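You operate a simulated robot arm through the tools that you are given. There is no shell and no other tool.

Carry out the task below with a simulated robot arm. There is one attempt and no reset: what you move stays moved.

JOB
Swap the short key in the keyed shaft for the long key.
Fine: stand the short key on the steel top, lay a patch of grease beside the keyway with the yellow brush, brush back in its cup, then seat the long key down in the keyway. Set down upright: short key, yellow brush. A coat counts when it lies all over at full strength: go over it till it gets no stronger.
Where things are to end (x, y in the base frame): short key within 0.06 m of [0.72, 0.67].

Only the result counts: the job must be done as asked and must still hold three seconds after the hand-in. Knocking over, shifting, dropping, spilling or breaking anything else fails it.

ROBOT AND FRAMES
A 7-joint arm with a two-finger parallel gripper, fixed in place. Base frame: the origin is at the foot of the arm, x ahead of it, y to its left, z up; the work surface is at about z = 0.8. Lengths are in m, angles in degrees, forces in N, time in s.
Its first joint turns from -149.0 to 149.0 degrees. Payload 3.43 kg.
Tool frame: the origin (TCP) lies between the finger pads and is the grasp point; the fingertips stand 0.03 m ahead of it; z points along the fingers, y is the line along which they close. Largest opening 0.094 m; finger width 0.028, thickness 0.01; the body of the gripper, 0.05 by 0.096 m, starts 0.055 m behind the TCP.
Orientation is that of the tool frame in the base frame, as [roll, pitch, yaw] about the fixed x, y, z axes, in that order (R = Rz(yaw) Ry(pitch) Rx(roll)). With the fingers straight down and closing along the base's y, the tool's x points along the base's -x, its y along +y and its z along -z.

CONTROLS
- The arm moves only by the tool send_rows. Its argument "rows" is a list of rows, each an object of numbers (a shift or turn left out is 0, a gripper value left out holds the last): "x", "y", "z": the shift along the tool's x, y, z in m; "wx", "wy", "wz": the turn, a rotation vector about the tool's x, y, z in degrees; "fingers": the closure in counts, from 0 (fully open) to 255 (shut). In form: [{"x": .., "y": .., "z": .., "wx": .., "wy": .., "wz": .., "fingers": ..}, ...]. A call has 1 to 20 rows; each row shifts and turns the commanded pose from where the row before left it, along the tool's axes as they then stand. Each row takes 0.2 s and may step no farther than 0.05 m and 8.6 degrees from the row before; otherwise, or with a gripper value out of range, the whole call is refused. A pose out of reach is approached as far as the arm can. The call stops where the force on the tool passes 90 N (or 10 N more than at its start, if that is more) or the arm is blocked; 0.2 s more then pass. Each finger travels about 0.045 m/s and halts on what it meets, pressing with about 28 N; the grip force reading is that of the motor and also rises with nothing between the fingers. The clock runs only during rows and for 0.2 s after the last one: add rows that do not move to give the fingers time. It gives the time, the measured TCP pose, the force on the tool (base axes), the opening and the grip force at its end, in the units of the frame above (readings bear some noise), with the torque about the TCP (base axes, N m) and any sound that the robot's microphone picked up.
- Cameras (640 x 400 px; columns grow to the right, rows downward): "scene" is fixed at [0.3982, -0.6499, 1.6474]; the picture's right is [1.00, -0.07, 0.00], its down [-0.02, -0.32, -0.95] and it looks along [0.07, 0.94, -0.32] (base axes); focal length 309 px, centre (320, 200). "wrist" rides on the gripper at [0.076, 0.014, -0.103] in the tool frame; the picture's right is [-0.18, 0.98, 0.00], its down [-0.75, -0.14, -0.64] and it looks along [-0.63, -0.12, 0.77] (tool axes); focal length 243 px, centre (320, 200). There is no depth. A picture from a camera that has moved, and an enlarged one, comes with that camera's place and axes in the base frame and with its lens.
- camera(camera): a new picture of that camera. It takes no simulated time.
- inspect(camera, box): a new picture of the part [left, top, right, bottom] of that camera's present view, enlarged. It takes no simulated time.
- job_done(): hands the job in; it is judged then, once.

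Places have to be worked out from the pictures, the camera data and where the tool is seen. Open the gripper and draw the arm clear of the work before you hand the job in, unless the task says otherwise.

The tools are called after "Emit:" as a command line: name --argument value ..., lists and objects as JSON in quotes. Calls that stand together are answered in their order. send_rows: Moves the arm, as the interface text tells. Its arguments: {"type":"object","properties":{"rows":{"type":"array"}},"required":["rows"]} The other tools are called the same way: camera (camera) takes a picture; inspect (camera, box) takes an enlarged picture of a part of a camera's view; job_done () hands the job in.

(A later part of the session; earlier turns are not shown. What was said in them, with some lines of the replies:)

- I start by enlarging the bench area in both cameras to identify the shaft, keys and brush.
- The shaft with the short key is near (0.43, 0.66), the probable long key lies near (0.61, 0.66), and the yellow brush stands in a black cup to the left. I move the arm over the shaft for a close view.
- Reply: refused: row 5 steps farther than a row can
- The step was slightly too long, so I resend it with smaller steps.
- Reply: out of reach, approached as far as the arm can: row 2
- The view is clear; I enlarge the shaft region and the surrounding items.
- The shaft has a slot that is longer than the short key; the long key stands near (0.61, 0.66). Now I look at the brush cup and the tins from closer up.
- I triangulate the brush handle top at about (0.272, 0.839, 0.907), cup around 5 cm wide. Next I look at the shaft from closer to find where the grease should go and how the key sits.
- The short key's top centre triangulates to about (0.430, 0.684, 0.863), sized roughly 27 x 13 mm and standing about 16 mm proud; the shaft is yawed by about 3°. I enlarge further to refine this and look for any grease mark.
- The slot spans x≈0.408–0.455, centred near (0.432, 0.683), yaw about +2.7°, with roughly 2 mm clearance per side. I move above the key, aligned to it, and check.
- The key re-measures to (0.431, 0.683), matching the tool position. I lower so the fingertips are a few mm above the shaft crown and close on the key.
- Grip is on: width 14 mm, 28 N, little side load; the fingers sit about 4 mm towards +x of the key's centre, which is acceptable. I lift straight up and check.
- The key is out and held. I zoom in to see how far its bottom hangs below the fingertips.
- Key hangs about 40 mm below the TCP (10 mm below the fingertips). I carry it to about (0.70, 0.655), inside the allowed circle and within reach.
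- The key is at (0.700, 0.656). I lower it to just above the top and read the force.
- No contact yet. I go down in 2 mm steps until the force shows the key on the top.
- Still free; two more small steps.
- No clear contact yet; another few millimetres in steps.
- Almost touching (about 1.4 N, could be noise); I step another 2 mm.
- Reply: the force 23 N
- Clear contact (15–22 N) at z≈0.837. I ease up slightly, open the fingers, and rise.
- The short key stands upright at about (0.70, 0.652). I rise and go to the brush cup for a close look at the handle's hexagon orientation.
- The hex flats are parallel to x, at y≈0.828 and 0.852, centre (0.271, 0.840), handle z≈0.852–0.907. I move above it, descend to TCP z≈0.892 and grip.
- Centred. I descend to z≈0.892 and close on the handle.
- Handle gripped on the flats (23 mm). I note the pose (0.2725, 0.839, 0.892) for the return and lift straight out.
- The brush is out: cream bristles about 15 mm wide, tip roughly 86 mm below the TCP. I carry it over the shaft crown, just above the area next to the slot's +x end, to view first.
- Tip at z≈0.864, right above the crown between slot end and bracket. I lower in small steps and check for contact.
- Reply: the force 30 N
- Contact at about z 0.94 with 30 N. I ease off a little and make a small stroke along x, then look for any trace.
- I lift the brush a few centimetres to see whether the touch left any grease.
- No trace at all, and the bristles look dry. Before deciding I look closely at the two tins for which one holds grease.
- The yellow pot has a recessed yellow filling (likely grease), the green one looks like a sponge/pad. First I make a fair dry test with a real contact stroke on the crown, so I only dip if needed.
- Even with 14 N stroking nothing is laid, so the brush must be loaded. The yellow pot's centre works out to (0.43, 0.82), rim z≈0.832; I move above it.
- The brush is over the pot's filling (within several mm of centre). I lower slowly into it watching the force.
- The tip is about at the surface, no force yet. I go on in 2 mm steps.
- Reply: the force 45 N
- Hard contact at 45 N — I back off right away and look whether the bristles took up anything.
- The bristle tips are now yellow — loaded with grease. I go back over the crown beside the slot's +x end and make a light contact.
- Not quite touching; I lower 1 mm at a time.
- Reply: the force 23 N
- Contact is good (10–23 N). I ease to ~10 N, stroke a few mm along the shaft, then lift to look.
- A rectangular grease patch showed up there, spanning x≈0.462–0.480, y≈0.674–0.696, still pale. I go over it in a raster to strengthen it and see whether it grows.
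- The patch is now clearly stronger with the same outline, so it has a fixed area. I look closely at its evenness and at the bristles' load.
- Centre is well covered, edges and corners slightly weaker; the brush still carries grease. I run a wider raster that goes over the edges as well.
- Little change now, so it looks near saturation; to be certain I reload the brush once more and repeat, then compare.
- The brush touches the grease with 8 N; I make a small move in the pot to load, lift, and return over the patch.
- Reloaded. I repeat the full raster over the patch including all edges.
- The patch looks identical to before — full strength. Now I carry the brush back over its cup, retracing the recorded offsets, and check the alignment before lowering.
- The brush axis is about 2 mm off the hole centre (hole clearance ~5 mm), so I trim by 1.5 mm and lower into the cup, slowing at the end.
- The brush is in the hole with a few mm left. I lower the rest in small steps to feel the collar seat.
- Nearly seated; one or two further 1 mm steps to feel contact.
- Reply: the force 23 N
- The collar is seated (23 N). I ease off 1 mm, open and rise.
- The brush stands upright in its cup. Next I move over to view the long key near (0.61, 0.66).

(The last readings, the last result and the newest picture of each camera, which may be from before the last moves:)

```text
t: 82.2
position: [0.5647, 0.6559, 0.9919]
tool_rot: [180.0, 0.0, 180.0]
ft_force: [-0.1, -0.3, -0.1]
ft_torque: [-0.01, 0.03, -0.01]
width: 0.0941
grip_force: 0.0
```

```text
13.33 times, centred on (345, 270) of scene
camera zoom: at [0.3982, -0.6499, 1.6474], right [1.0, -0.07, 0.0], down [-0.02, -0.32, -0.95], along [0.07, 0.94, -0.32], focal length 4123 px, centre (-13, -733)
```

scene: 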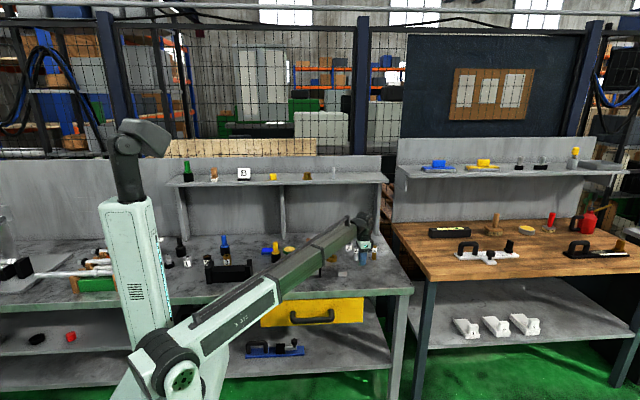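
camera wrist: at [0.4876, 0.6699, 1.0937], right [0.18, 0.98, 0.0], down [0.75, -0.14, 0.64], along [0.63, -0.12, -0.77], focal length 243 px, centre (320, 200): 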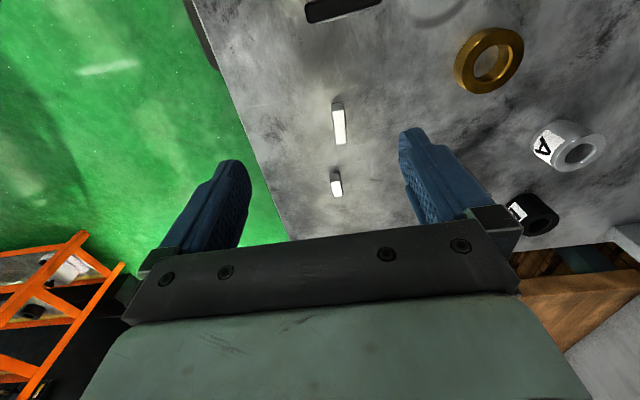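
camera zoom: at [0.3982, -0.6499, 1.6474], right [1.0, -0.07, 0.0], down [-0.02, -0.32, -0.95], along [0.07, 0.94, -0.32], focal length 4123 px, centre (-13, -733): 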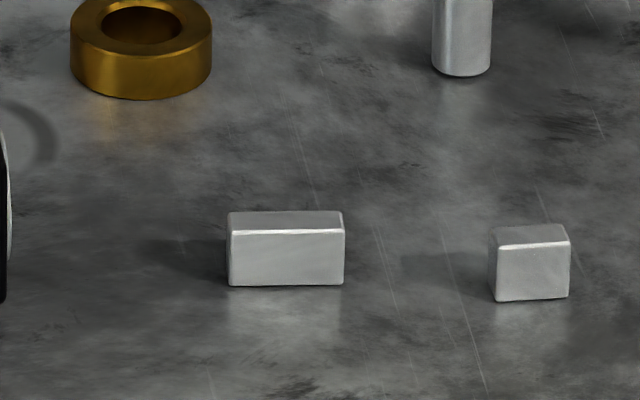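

The long key's top centre is at about (0.608, 0.6705, 0.819), 43 mm long, yaw about −2.5°. I move above it, turn slightly to match, and check.

Emit:
send_rows --rows '[{"x": -0.0433, "y": 0.0146}, {"wz": 2.5}, {"z": 0.04}, {"z": 0.04}, {}]'

Emit:
camera --camera "wrist"

Emit:
inspect --camera "wrist" --box '[240, 60, 400, 180]'

Emit:
inspect --camera "scene" --box '[325, 250, 365, 285]'

```text
t: 83.4
position: [0.6061, 0.6708, 0.9102]
tool_rot: [179.9, 0.0, 177.5]
ft_force: [-0.7, -0.8, 1.1]
ft_torque: [-0.01, 0.01, 0.0]
width: 0.0938
grip_force: 0.1
```

```text
taken
camera wrist: at [0.5304, 0.6886, 1.0122], right [0.23, 0.97, 0.0], down [0.75, -0.17, 0.64], along [0.63, -0.15, -0.77], focal length 243 px, centre (320, 200)
```

wrist: 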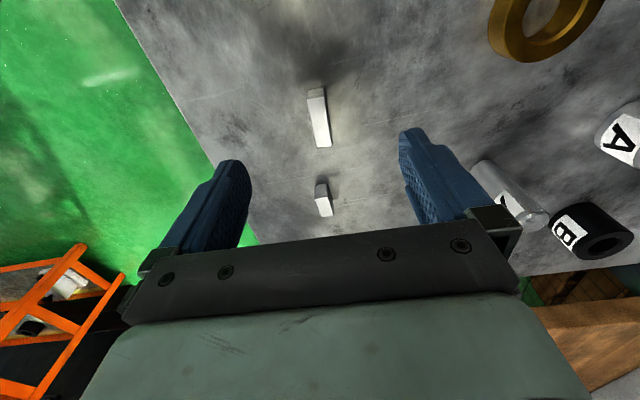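

```text
3.33 times, centred on (320, 120) of wrist
camera zoom: at [0.5304, 0.6886, 1.0122], right [0.23, 0.97, 0.0], down [0.75, -0.17, 0.64], along [0.63, -0.15, -0.77], focal length 809 px, centre (320, 467)
```

zoom: 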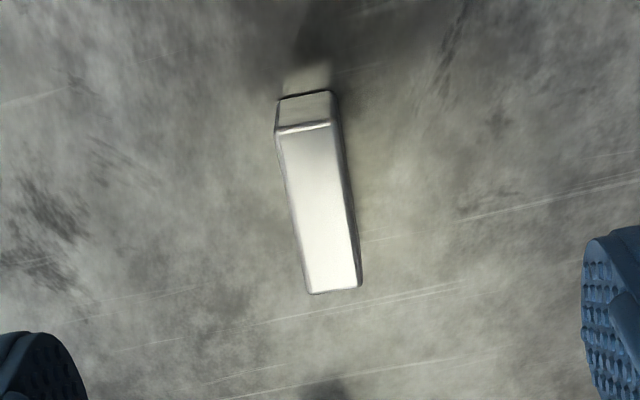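

```text
11.43 times, centred on (345, 268) of scene
camera zoom: at [0.3982, -0.6499, 1.6474], right [1.0, -0.07, 0.0], down [-0.02, -0.32, -0.95], along [0.07, 0.94, -0.32], focal length 3534 px, centre (34, -571)
```

zoom: 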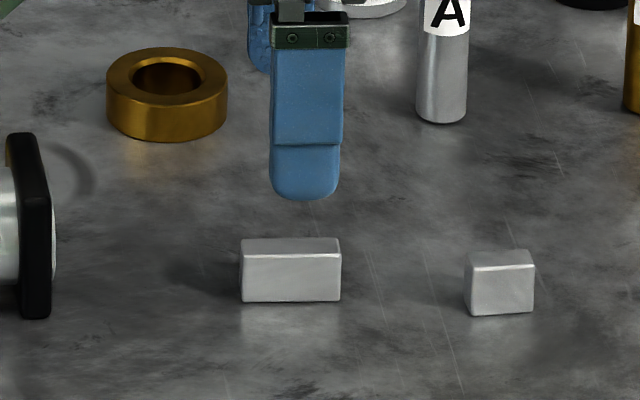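

Key centre re-measures at (0.608, 0.670); I shift 3 mm in +x, lower to z≈0.840 and close on the key.

Emit:
send_rows --rows '[{"x": -0.003, "z": 0.03}, {"z": 0.03}, {"z": 0.01}, {}, {"fingers": 255}, {}, {}, {}, {}, {}, {}]'

Emit:
inspect --camera "scene" --box '[325, 250, 365, 285]'

```text
t: 85.8
position: [0.6084, 0.6709, 0.8397]
tool_rot: [180.0, 0.0, 177.5]
ft_force: [0.0, 0.2, 0.6]
ft_torque: [0.0, -0.06, -0.01]
width: 0.0142
grip_force: 28.4
```

```text
11.43 times, centred on (345, 268) of scene
camera zoom: at [0.3982, -0.6499, 1.6474], right [1.0, -0.07, 0.0], down [-0.02, -0.32, -0.95], along [0.07, 0.94, -0.32], focal length 3534 px, centre (34, -571)
```

zoom: 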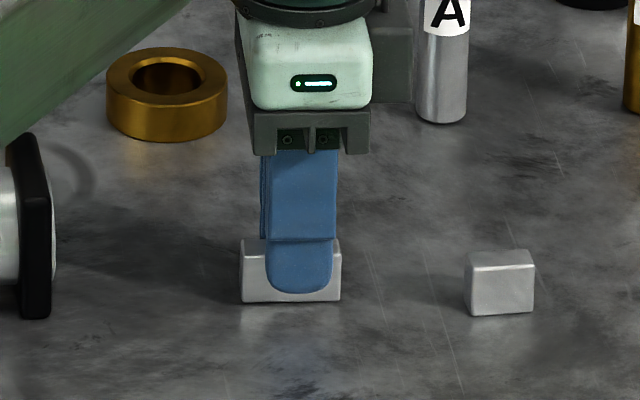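

Long key gripped (14.2 mm wide), fingers about 3 mm off its centre. I lift it, turn to the shaft's yaw (+2.7°) and carry it above the slot for visual alignment.

Emit:
send_rows --rows '[{"z": -0.02}, {"z": -0.04}, {"z": -0.04}, {"z": -0.02}, {"wz": -5.2}, {"x": 0.0433, "y": 0.0051}, {"x": 0.0433, "y": 0.0051}, {"x": 0.0433, "y": 0.0051}, {"x": 0.0432, "y": 0.005}, {"z": 0.03}, {}, {}]'

Emit:
inspect --camera "scene" --box '[290, 245, 335, 280]'

Emit:
inspect --camera "wrist" --box '[260, 40, 380, 160]'

Emit:
inspect --camera "scene" --box '[350, 250, 390, 285]'

```text
t: 88.4
position: [0.4355, 0.6812, 0.9299]
tool_rot: [180.0, -0.1, -177.3]
ft_force: [-0.3, -0.6, -1.9]
ft_torque: [-0.03, 0.01, -0.06]
width: 0.0142
grip_force: 27.7
```

```text
11.43 times, centred on (312, 262) of scene
camera zoom: at [0.3982, -0.6499, 1.6474], right [1.0, -0.07, 0.0], down [-0.02, -0.32, -0.95], along [0.07, 0.94, -0.32], focal length 3534 px, centre (406, -514)
```

zoom: 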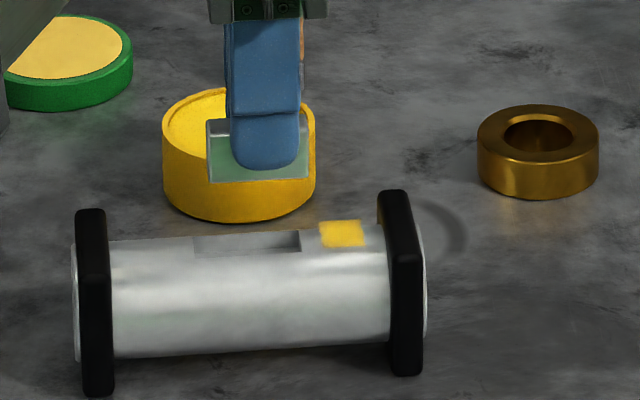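

```text
3.33 times, centred on (320, 100) of wrist
camera zoom: at [0.3591, 0.6924, 1.031], right [0.14, 0.99, 0.0], down [0.76, -0.11, 0.64], along [0.64, -0.09, -0.77], focal length 809 px, centre (320, 533)
```

zoom: 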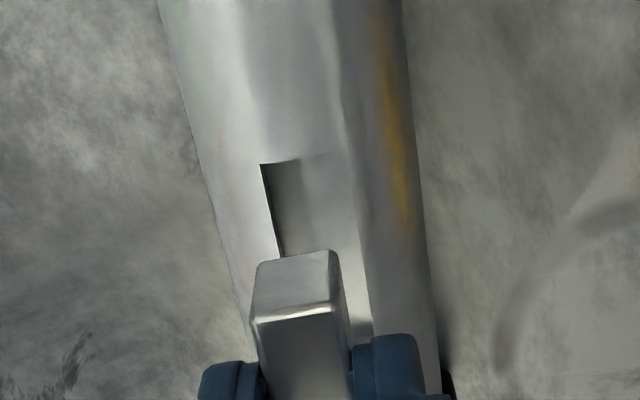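

```text
11.43 times, centred on (370, 268) of scene
camera zoom: at [0.3982, -0.6499, 1.6474], right [1.0, -0.07, 0.0], down [-0.02, -0.32, -0.95], along [0.07, 0.94, -0.32], focal length 3534 px, centre (-251, -571)
```

zoom: 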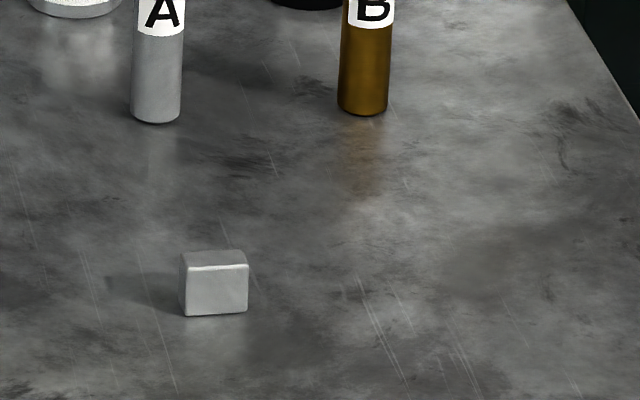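

Both cameras agree the key must shift about 4.7 mm towards −x to be centred over the slot. I make this shift and re-inspect at high zoom.

Emit:
send_rows --rows '[{"x": 0.0047}, {}, {}]'

Emit:
inspect --camera "scene" --box '[298, 250, 326, 272]'

Emit:
inspect --camera "wrist" --box '[290, 60, 350, 140]'

```text
t: 89.2
position: [0.4304, 0.6818, 0.9291]
tool_rot: [180.0, 0.1, -177.3]
ft_force: [0.7, 0.3, -0.8]
ft_torque: [-0.01, -0.03, 0.01]
width: 0.0143
grip_force: 28.3
```

```text
16.00 times, centred on (312, 261) of scene
camera zoom: at [0.3982, -0.6499, 1.6474], right [1.0, -0.07, 0.0], down [-0.02, -0.32, -0.95], along [0.07, 0.94, -0.32], focal length 4947 px, centre (448, -776)
```

zoom: 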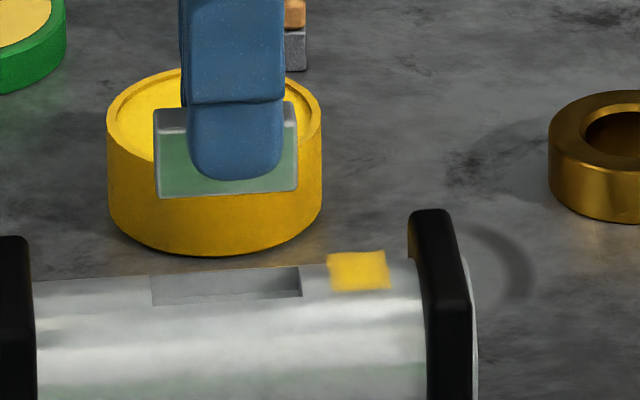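

```text
5.00 times, centred on (320, 100) of wrist
camera zoom: at [0.3545, 0.6929, 1.0317], right [0.14, 0.99, 0.0], down [0.76, -0.11, 0.64], along [0.64, -0.09, -0.77], focal length 1213 px, centre (320, 700)
```

zoom: 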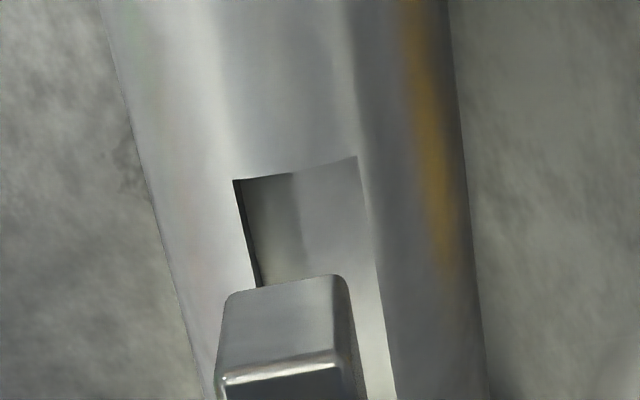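

Nearly centred: residual about 0.7 mm in x and 0.9 mm in y, within the ~1.5 mm clearance. I trim those and lower to just above the shaft.

Emit:
send_rows --rows '[{"x": 0.0006, "y": 0.0009}, {"z": 0.02}, {"z": 0.01}, {}, {}]'

Emit:
inspect --camera "scene" --box '[298, 250, 326, 272]'

Emit:
inspect --camera "wrist" --box '[290, 40, 350, 140]'

```text
t: 90.4
position: [0.4292, 0.6826, 0.9002]
tool_rot: [179.9, 0.0, -177.3]
ft_force: [0.0, -0.7, -1.4]
ft_torque: [-0.03, 0.04, -0.02]
width: 0.0143
grip_force: 28.6
```

```text
16.00 times, centred on (312, 261) of scene
camera zoom: at [0.3982, -0.6499, 1.6474], right [1.0, -0.07, 0.0], down [-0.02, -0.32, -0.95], along [0.07, 0.94, -0.32], focal length 4947 px, centre (448, -776)
```

zoom: 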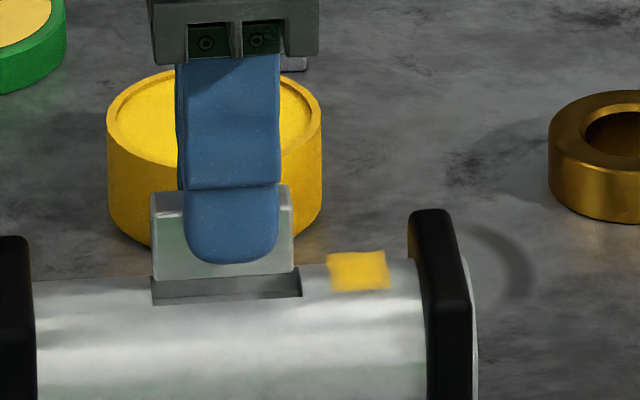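

```text
4.00 times, centred on (320, 90) of wrist
camera zoom: at [0.353, 0.6944, 1.0023], right [0.14, 0.99, 0.0], down [0.76, -0.11, 0.64], along [0.64, -0.09, -0.77], focal length 970 px, centre (320, 640)
```

zoom: 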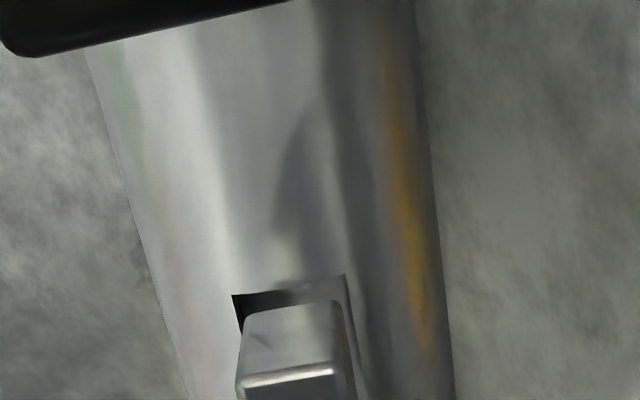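

Fine check: key now about 1.1 mm too far towards −x and 0.6 mm towards +y. I trim and lower 4 mm, then check once more.

Emit:
send_rows --rows '[{"x": -0.0011, "y": -0.0006}, {"z": 0.004}, {}, {}]'

Emit:
inspect --camera "scene" --box '[298, 250, 326, 272]'

Emit:
inspect --camera "wrist" --box '[290, 80, 350, 140]'

```text
t: 91.4
position: [0.4315, 0.6832, 0.8974]
tool_rot: [-180.0, 0.0, -177.3]
ft_force: [-0.1, 0.6, -2.2]
ft_torque: [0.05, -0.01, 0.01]
width: 0.0142
grip_force: 27.9
```

```text
16.00 times, centred on (312, 261) of scene
camera zoom: at [0.3982, -0.6499, 1.6474], right [1.0, -0.07, 0.0], down [-0.02, -0.32, -0.95], along [0.07, 0.94, -0.32], focal length 4947 px, centre (448, -776)
```

zoom: 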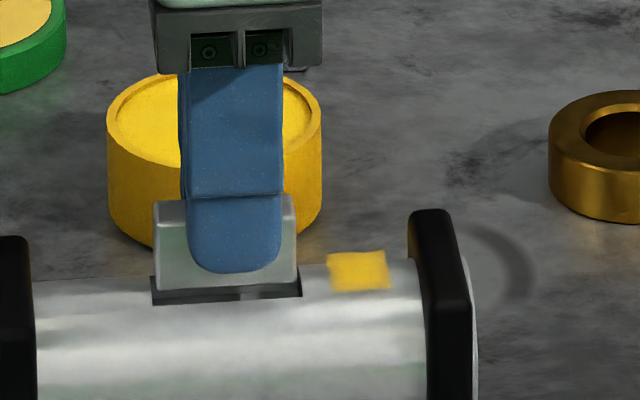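

```text
6.67 times, centred on (320, 110) of wrist
camera zoom: at [0.3539, 0.6941, 0.9993], right [0.14, 0.99, 0.0], down [0.76, -0.11, 0.64], along [0.64, -0.09, -0.77], focal length 1618 px, centre (320, 800)
```

zoom: 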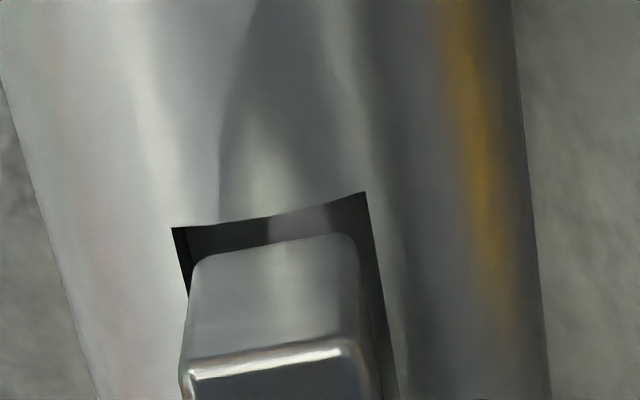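

Well centred now (under 0.5 mm both ways). I lower in 2 mm steps into the slot, reading forces.

Emit:
send_rows --rows '[{"y": -0.0003, "z": 0.002}, {"z": 0.002}, {"z": 0.002}, {}]'

Emit:
inspect --camera "scene" --box '[298, 250, 326, 272]'

```text
t: 92.4
position: [0.4303, 0.6824, 0.891]
tool_rot: [-180.0, -0.1, -177.4]
ft_force: [-0.2, -1.1, -1.1]
ft_torque: [0.01, 0.01, 0.0]
width: 0.0142
grip_force: 27.6
```

```text
16.00 times, centred on (312, 261) of scene
camera zoom: at [0.3982, -0.6499, 1.6474], right [1.0, -0.07, 0.0], down [-0.02, -0.32, -0.95], along [0.07, 0.94, -0.32], focal length 4947 px, centre (448, -776)
```

zoom: 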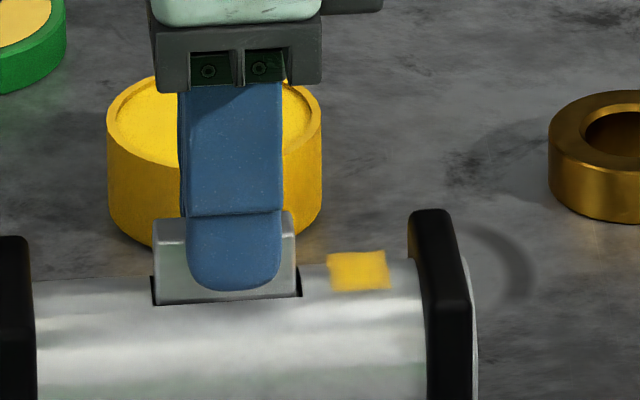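

Entering freely. I continue in 2 mm steps.

Emit:
send_rows --rows '[{"z": 0.002}, {"z": 0.002}, {}]'

Emit:
send_rows --rows '[{"z": 0.0015}, {}]'

Emit:
send_rows --rows '[{"z": 0.001}, {}]'

Emit:
inspect --camera "scene" --box '[298, 250, 326, 272]'

```text
t: 93.2
position: [0.4283, 0.6832, 0.8863]
tool_rot: [180.0, 0.1, -177.3]
ft_force: [-0.4, 0.0, -1.9]
ft_torque: [0.02, 0.0, 0.02]
width: 0.0144
grip_force: 27.7
```

```text
t: 93.8
position: [0.4296, 0.6836, 0.8865]
tool_rot: [-180.0, -0.1, -177.3]
ft_force: [-0.4, 0.4, -1.6]
ft_torque: [0.02, -0.03, 0.02]
width: 0.0143
grip_force: 27.8
```

```text
t: 94.4
position: [0.4297, 0.6839, 0.8851]
tool_rot: [179.9, 0.0, -177.3]
ft_force: [0.2, 2.4, 14.1]
ft_torque: [0.07, 0.06, 0.03]
width: 0.0141
grip_force: 27.7
```

```text
16.00 times, centred on (312, 261) of scene
camera zoom: at [0.3982, -0.6499, 1.6474], right [1.0, -0.07, 0.0], down [-0.02, -0.32, -0.95], along [0.07, 0.94, -0.32], focal length 4947 px, centre (448, -776)
```

zoom: 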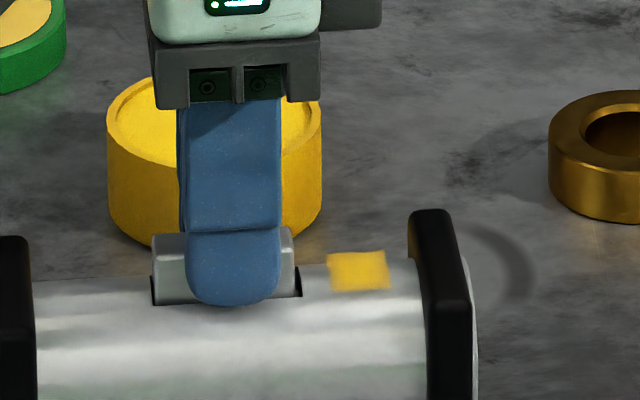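

Contact at 14 N with the key top at the same height as the short key had — it's on the slot floor. I press slightly more, then release and rise.

Emit:
send_rows --rows '[{"z": 0.001}, {}]'

Emit:
send_rows --rows '[{"z": -0.001}, {"fingers": 0}, {}, {}, {}, {}, {}, {"z": -0.02}, {"z": -0.03}, {"z": -0.03}, {}]'

Emit:
inspect --camera "scene" --box '[298, 250, 326, 272]'

Emit:
inspect --camera "wrist" --box '[280, 40, 380, 180]'

```text
t: 95.0
position: [0.4303, 0.6833, 0.8842]
tool_rot: [179.9, 0.1, -177.4]
ft_force: [-0.4, 5.2, 23.4]
ft_torque: [0.1, -0.02, 0.02]
width: 0.0148
grip_force: 28.2
```

```text
t: 97.4
position: [0.4293, 0.6834, 0.9641]
tool_rot: [-180.0, 0.1, -177.3]
ft_force: [0.5, -0.3, -0.2]
ft_torque: [-0.03, -0.01, -0.04]
width: 0.0938
grip_force: 0.1
```

```text
16.00 times, centred on (312, 261) of scene
camera zoom: at [0.3982, -0.6499, 1.6474], right [1.0, -0.07, 0.0], down [-0.02, -0.32, -0.95], along [0.07, 0.94, -0.32], focal length 4947 px, centre (448, -776)
```

zoom: 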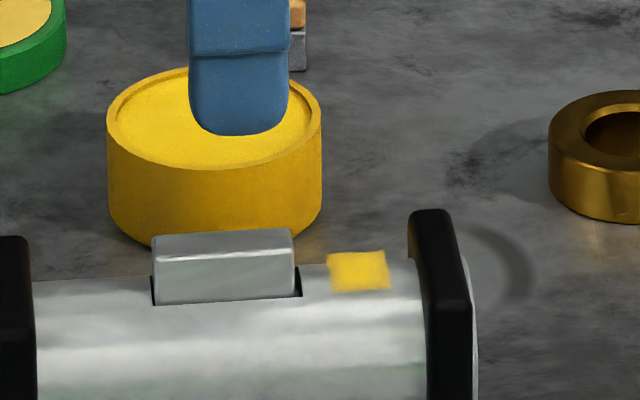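

```text
2.86 times, centred on (330, 110) of wrist
camera zoom: at [0.353, 0.6951, 1.0676], right [0.14, 0.99, 0.0], down [0.76, -0.11, 0.64], along [0.64, -0.09, -0.77], focal length 693 px, centre (291, 457)
```

zoom: 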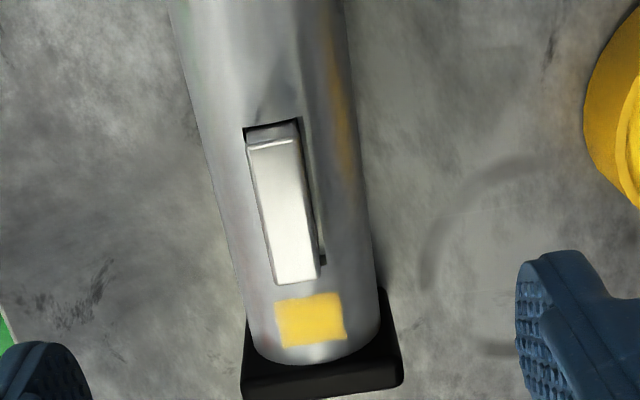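

The long key sits level in the slot, its top at the same height as the short key's was. To confirm full seating I close the empty fingers and press gently on its top.

Emit:
send_rows --rows '[{"fingers": 255}, {}, {}, {}, {}, {}, {}, {"z": 0.03}, {"z": 0.03}, {"z": 0.006}, {}]'

Emit:
send_rows --rows '[{"z": 0.0015}, {"z": 0.0015}, {}]'

Emit:
inspect --camera "scene" --box '[298, 250, 326, 272]'

```text
t: 99.8
position: [0.4303, 0.6838, 0.8995]
tool_rot: [-179.9, 0.0, -177.3]
ft_force: [1.1, -0.5, -0.1]
ft_torque: [0.01, 0.01, 0.01]
width: 0.0
grip_force: 27.8
```

```text
t: 100.6
position: [0.4309, 0.6838, 0.8995]
tool_rot: [179.8, 0.1, -177.3]
ft_force: [5.8, 0.3, 55.8]
ft_torque: [0.02, -0.03, 0.0]
width: 0.0
grip_force: 27.5
```

```text
16.00 times, centred on (312, 261) of scene
camera zoom: at [0.3982, -0.6499, 1.6474], right [1.0, -0.07, 0.0], down [-0.02, -0.32, -0.95], along [0.07, 0.94, -0.32], focal length 4947 px, centre (448, -776)
```

zoom: 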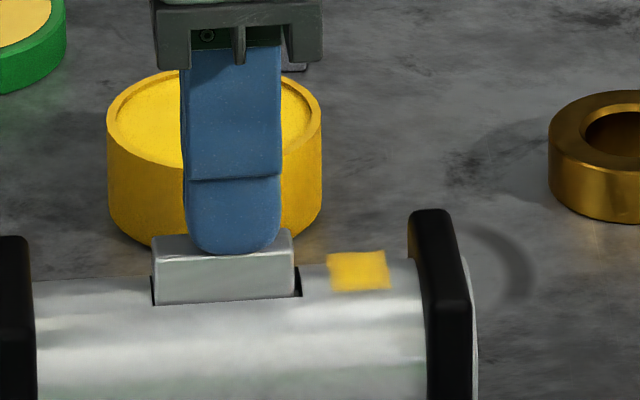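

Pressed with 56 N and the key did not move — fully seated. I rise, open the gripper and draw the arm clear.

Emit:
send_rows --rows '[{"z": -0.003}, {"z": -0.03}, {"z": -0.04}, {"z": -0.04}, {"z": -0.04, "fingers": 0}, {"z": -0.04}, {"z": -0.04}, {"x": 0.02, "y": 0.04}, {"x": 0.02, "y": 0.04}, {"x": 0.02, "y": 0.04}, {}]'

Emit:
camera --camera "scene"

Emit:
inspect --camera "scene" --box '[255, 230, 395, 290]'

Emit:
inspect --camera "scene" --box '[298, 250, 326, 272]'

Emit:
camera --camera "wrist"

```text
t: 103.0
position: [0.3633, 0.8, 1.1288]
tool_rot: [179.9, 0.0, -177.3]
ft_force: [0.1, -0.5, 0.0]
ft_torque: [0.0, -0.02, 0.05]
width: 0.094
grip_force: 0.1
```

```text
taken
```

scene: 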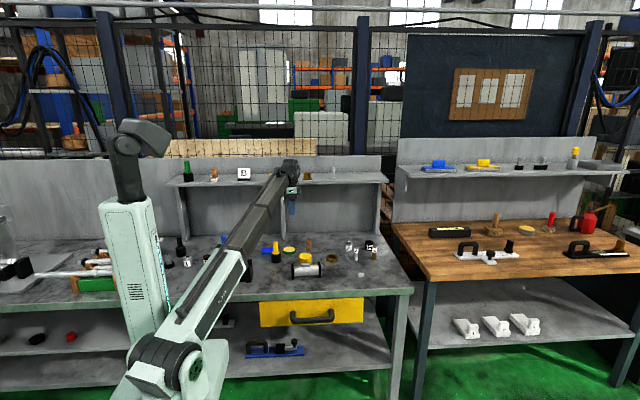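

```text
4.57 times, centred on (325, 260) of scene
camera zoom: at [0.3982, -0.6499, 1.6474], right [1.0, -0.07, 0.0], down [-0.02, -0.32, -0.95], along [0.07, 0.94, -0.32], focal length 1414 px, centre (297, -74)
```

zoom: 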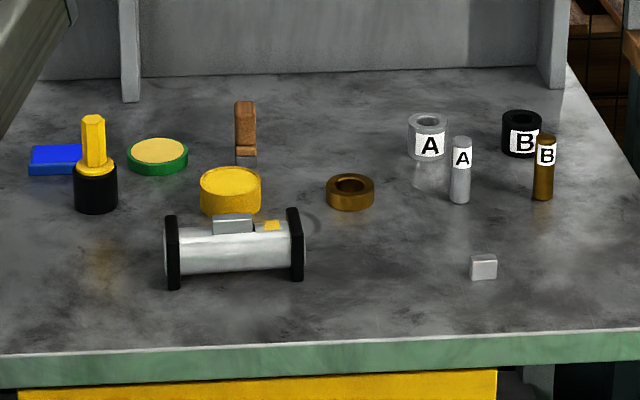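

```text
16.00 times, centred on (312, 261) of scene
camera zoom: at [0.3982, -0.6499, 1.6474], right [1.0, -0.07, 0.0], down [-0.02, -0.32, -0.95], along [0.07, 0.94, -0.32], focal length 4947 px, centre (448, -776)
```

zoom: 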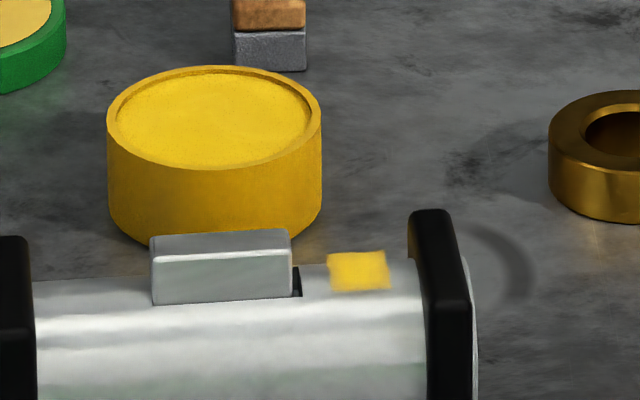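

```text
taken
camera wrist: at [0.2872, 0.8113, 1.2312], right [0.14, 0.99, 0.0], down [0.76, -0.11, 0.64], along [0.64, -0.09, -0.77], focal length 243 px, centre (320, 200)
```

wrist: 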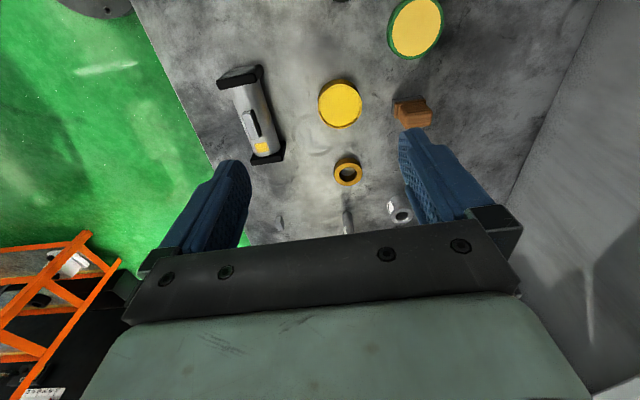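

Everything is in place: short key standing near (0.70, 0.65), grease patch at full strength, brush upright in its cup, long key seated in the slot, nothing else disturbed, gripper open and clear. I hand the job in.

Emit:
job_done

```text
The job is handed in.
```

The key swap is done and handed in; I don't have the judging result.

- **Short key:** it stands upright on the steel top at about (0.70, 0.65), roughly 0.03 m from the target point.
- **Grease:** the patch beside the keyway covers its whole area. I went over it again with a freshly loaded brush and it got no stronger. The brush was dry at first, so I loaded it from the yellow pot, which I took to be the grease.
- **Yellow brush:** it is back upright in its cup.
- **Long key:** it is down in the keyway and did not move when I pressed on its top with about 56 N. It sits about 1 mm off-centre along the slot.

In the final pictures nothing else on the bench looks moved. The gripper is open and clear of the work.
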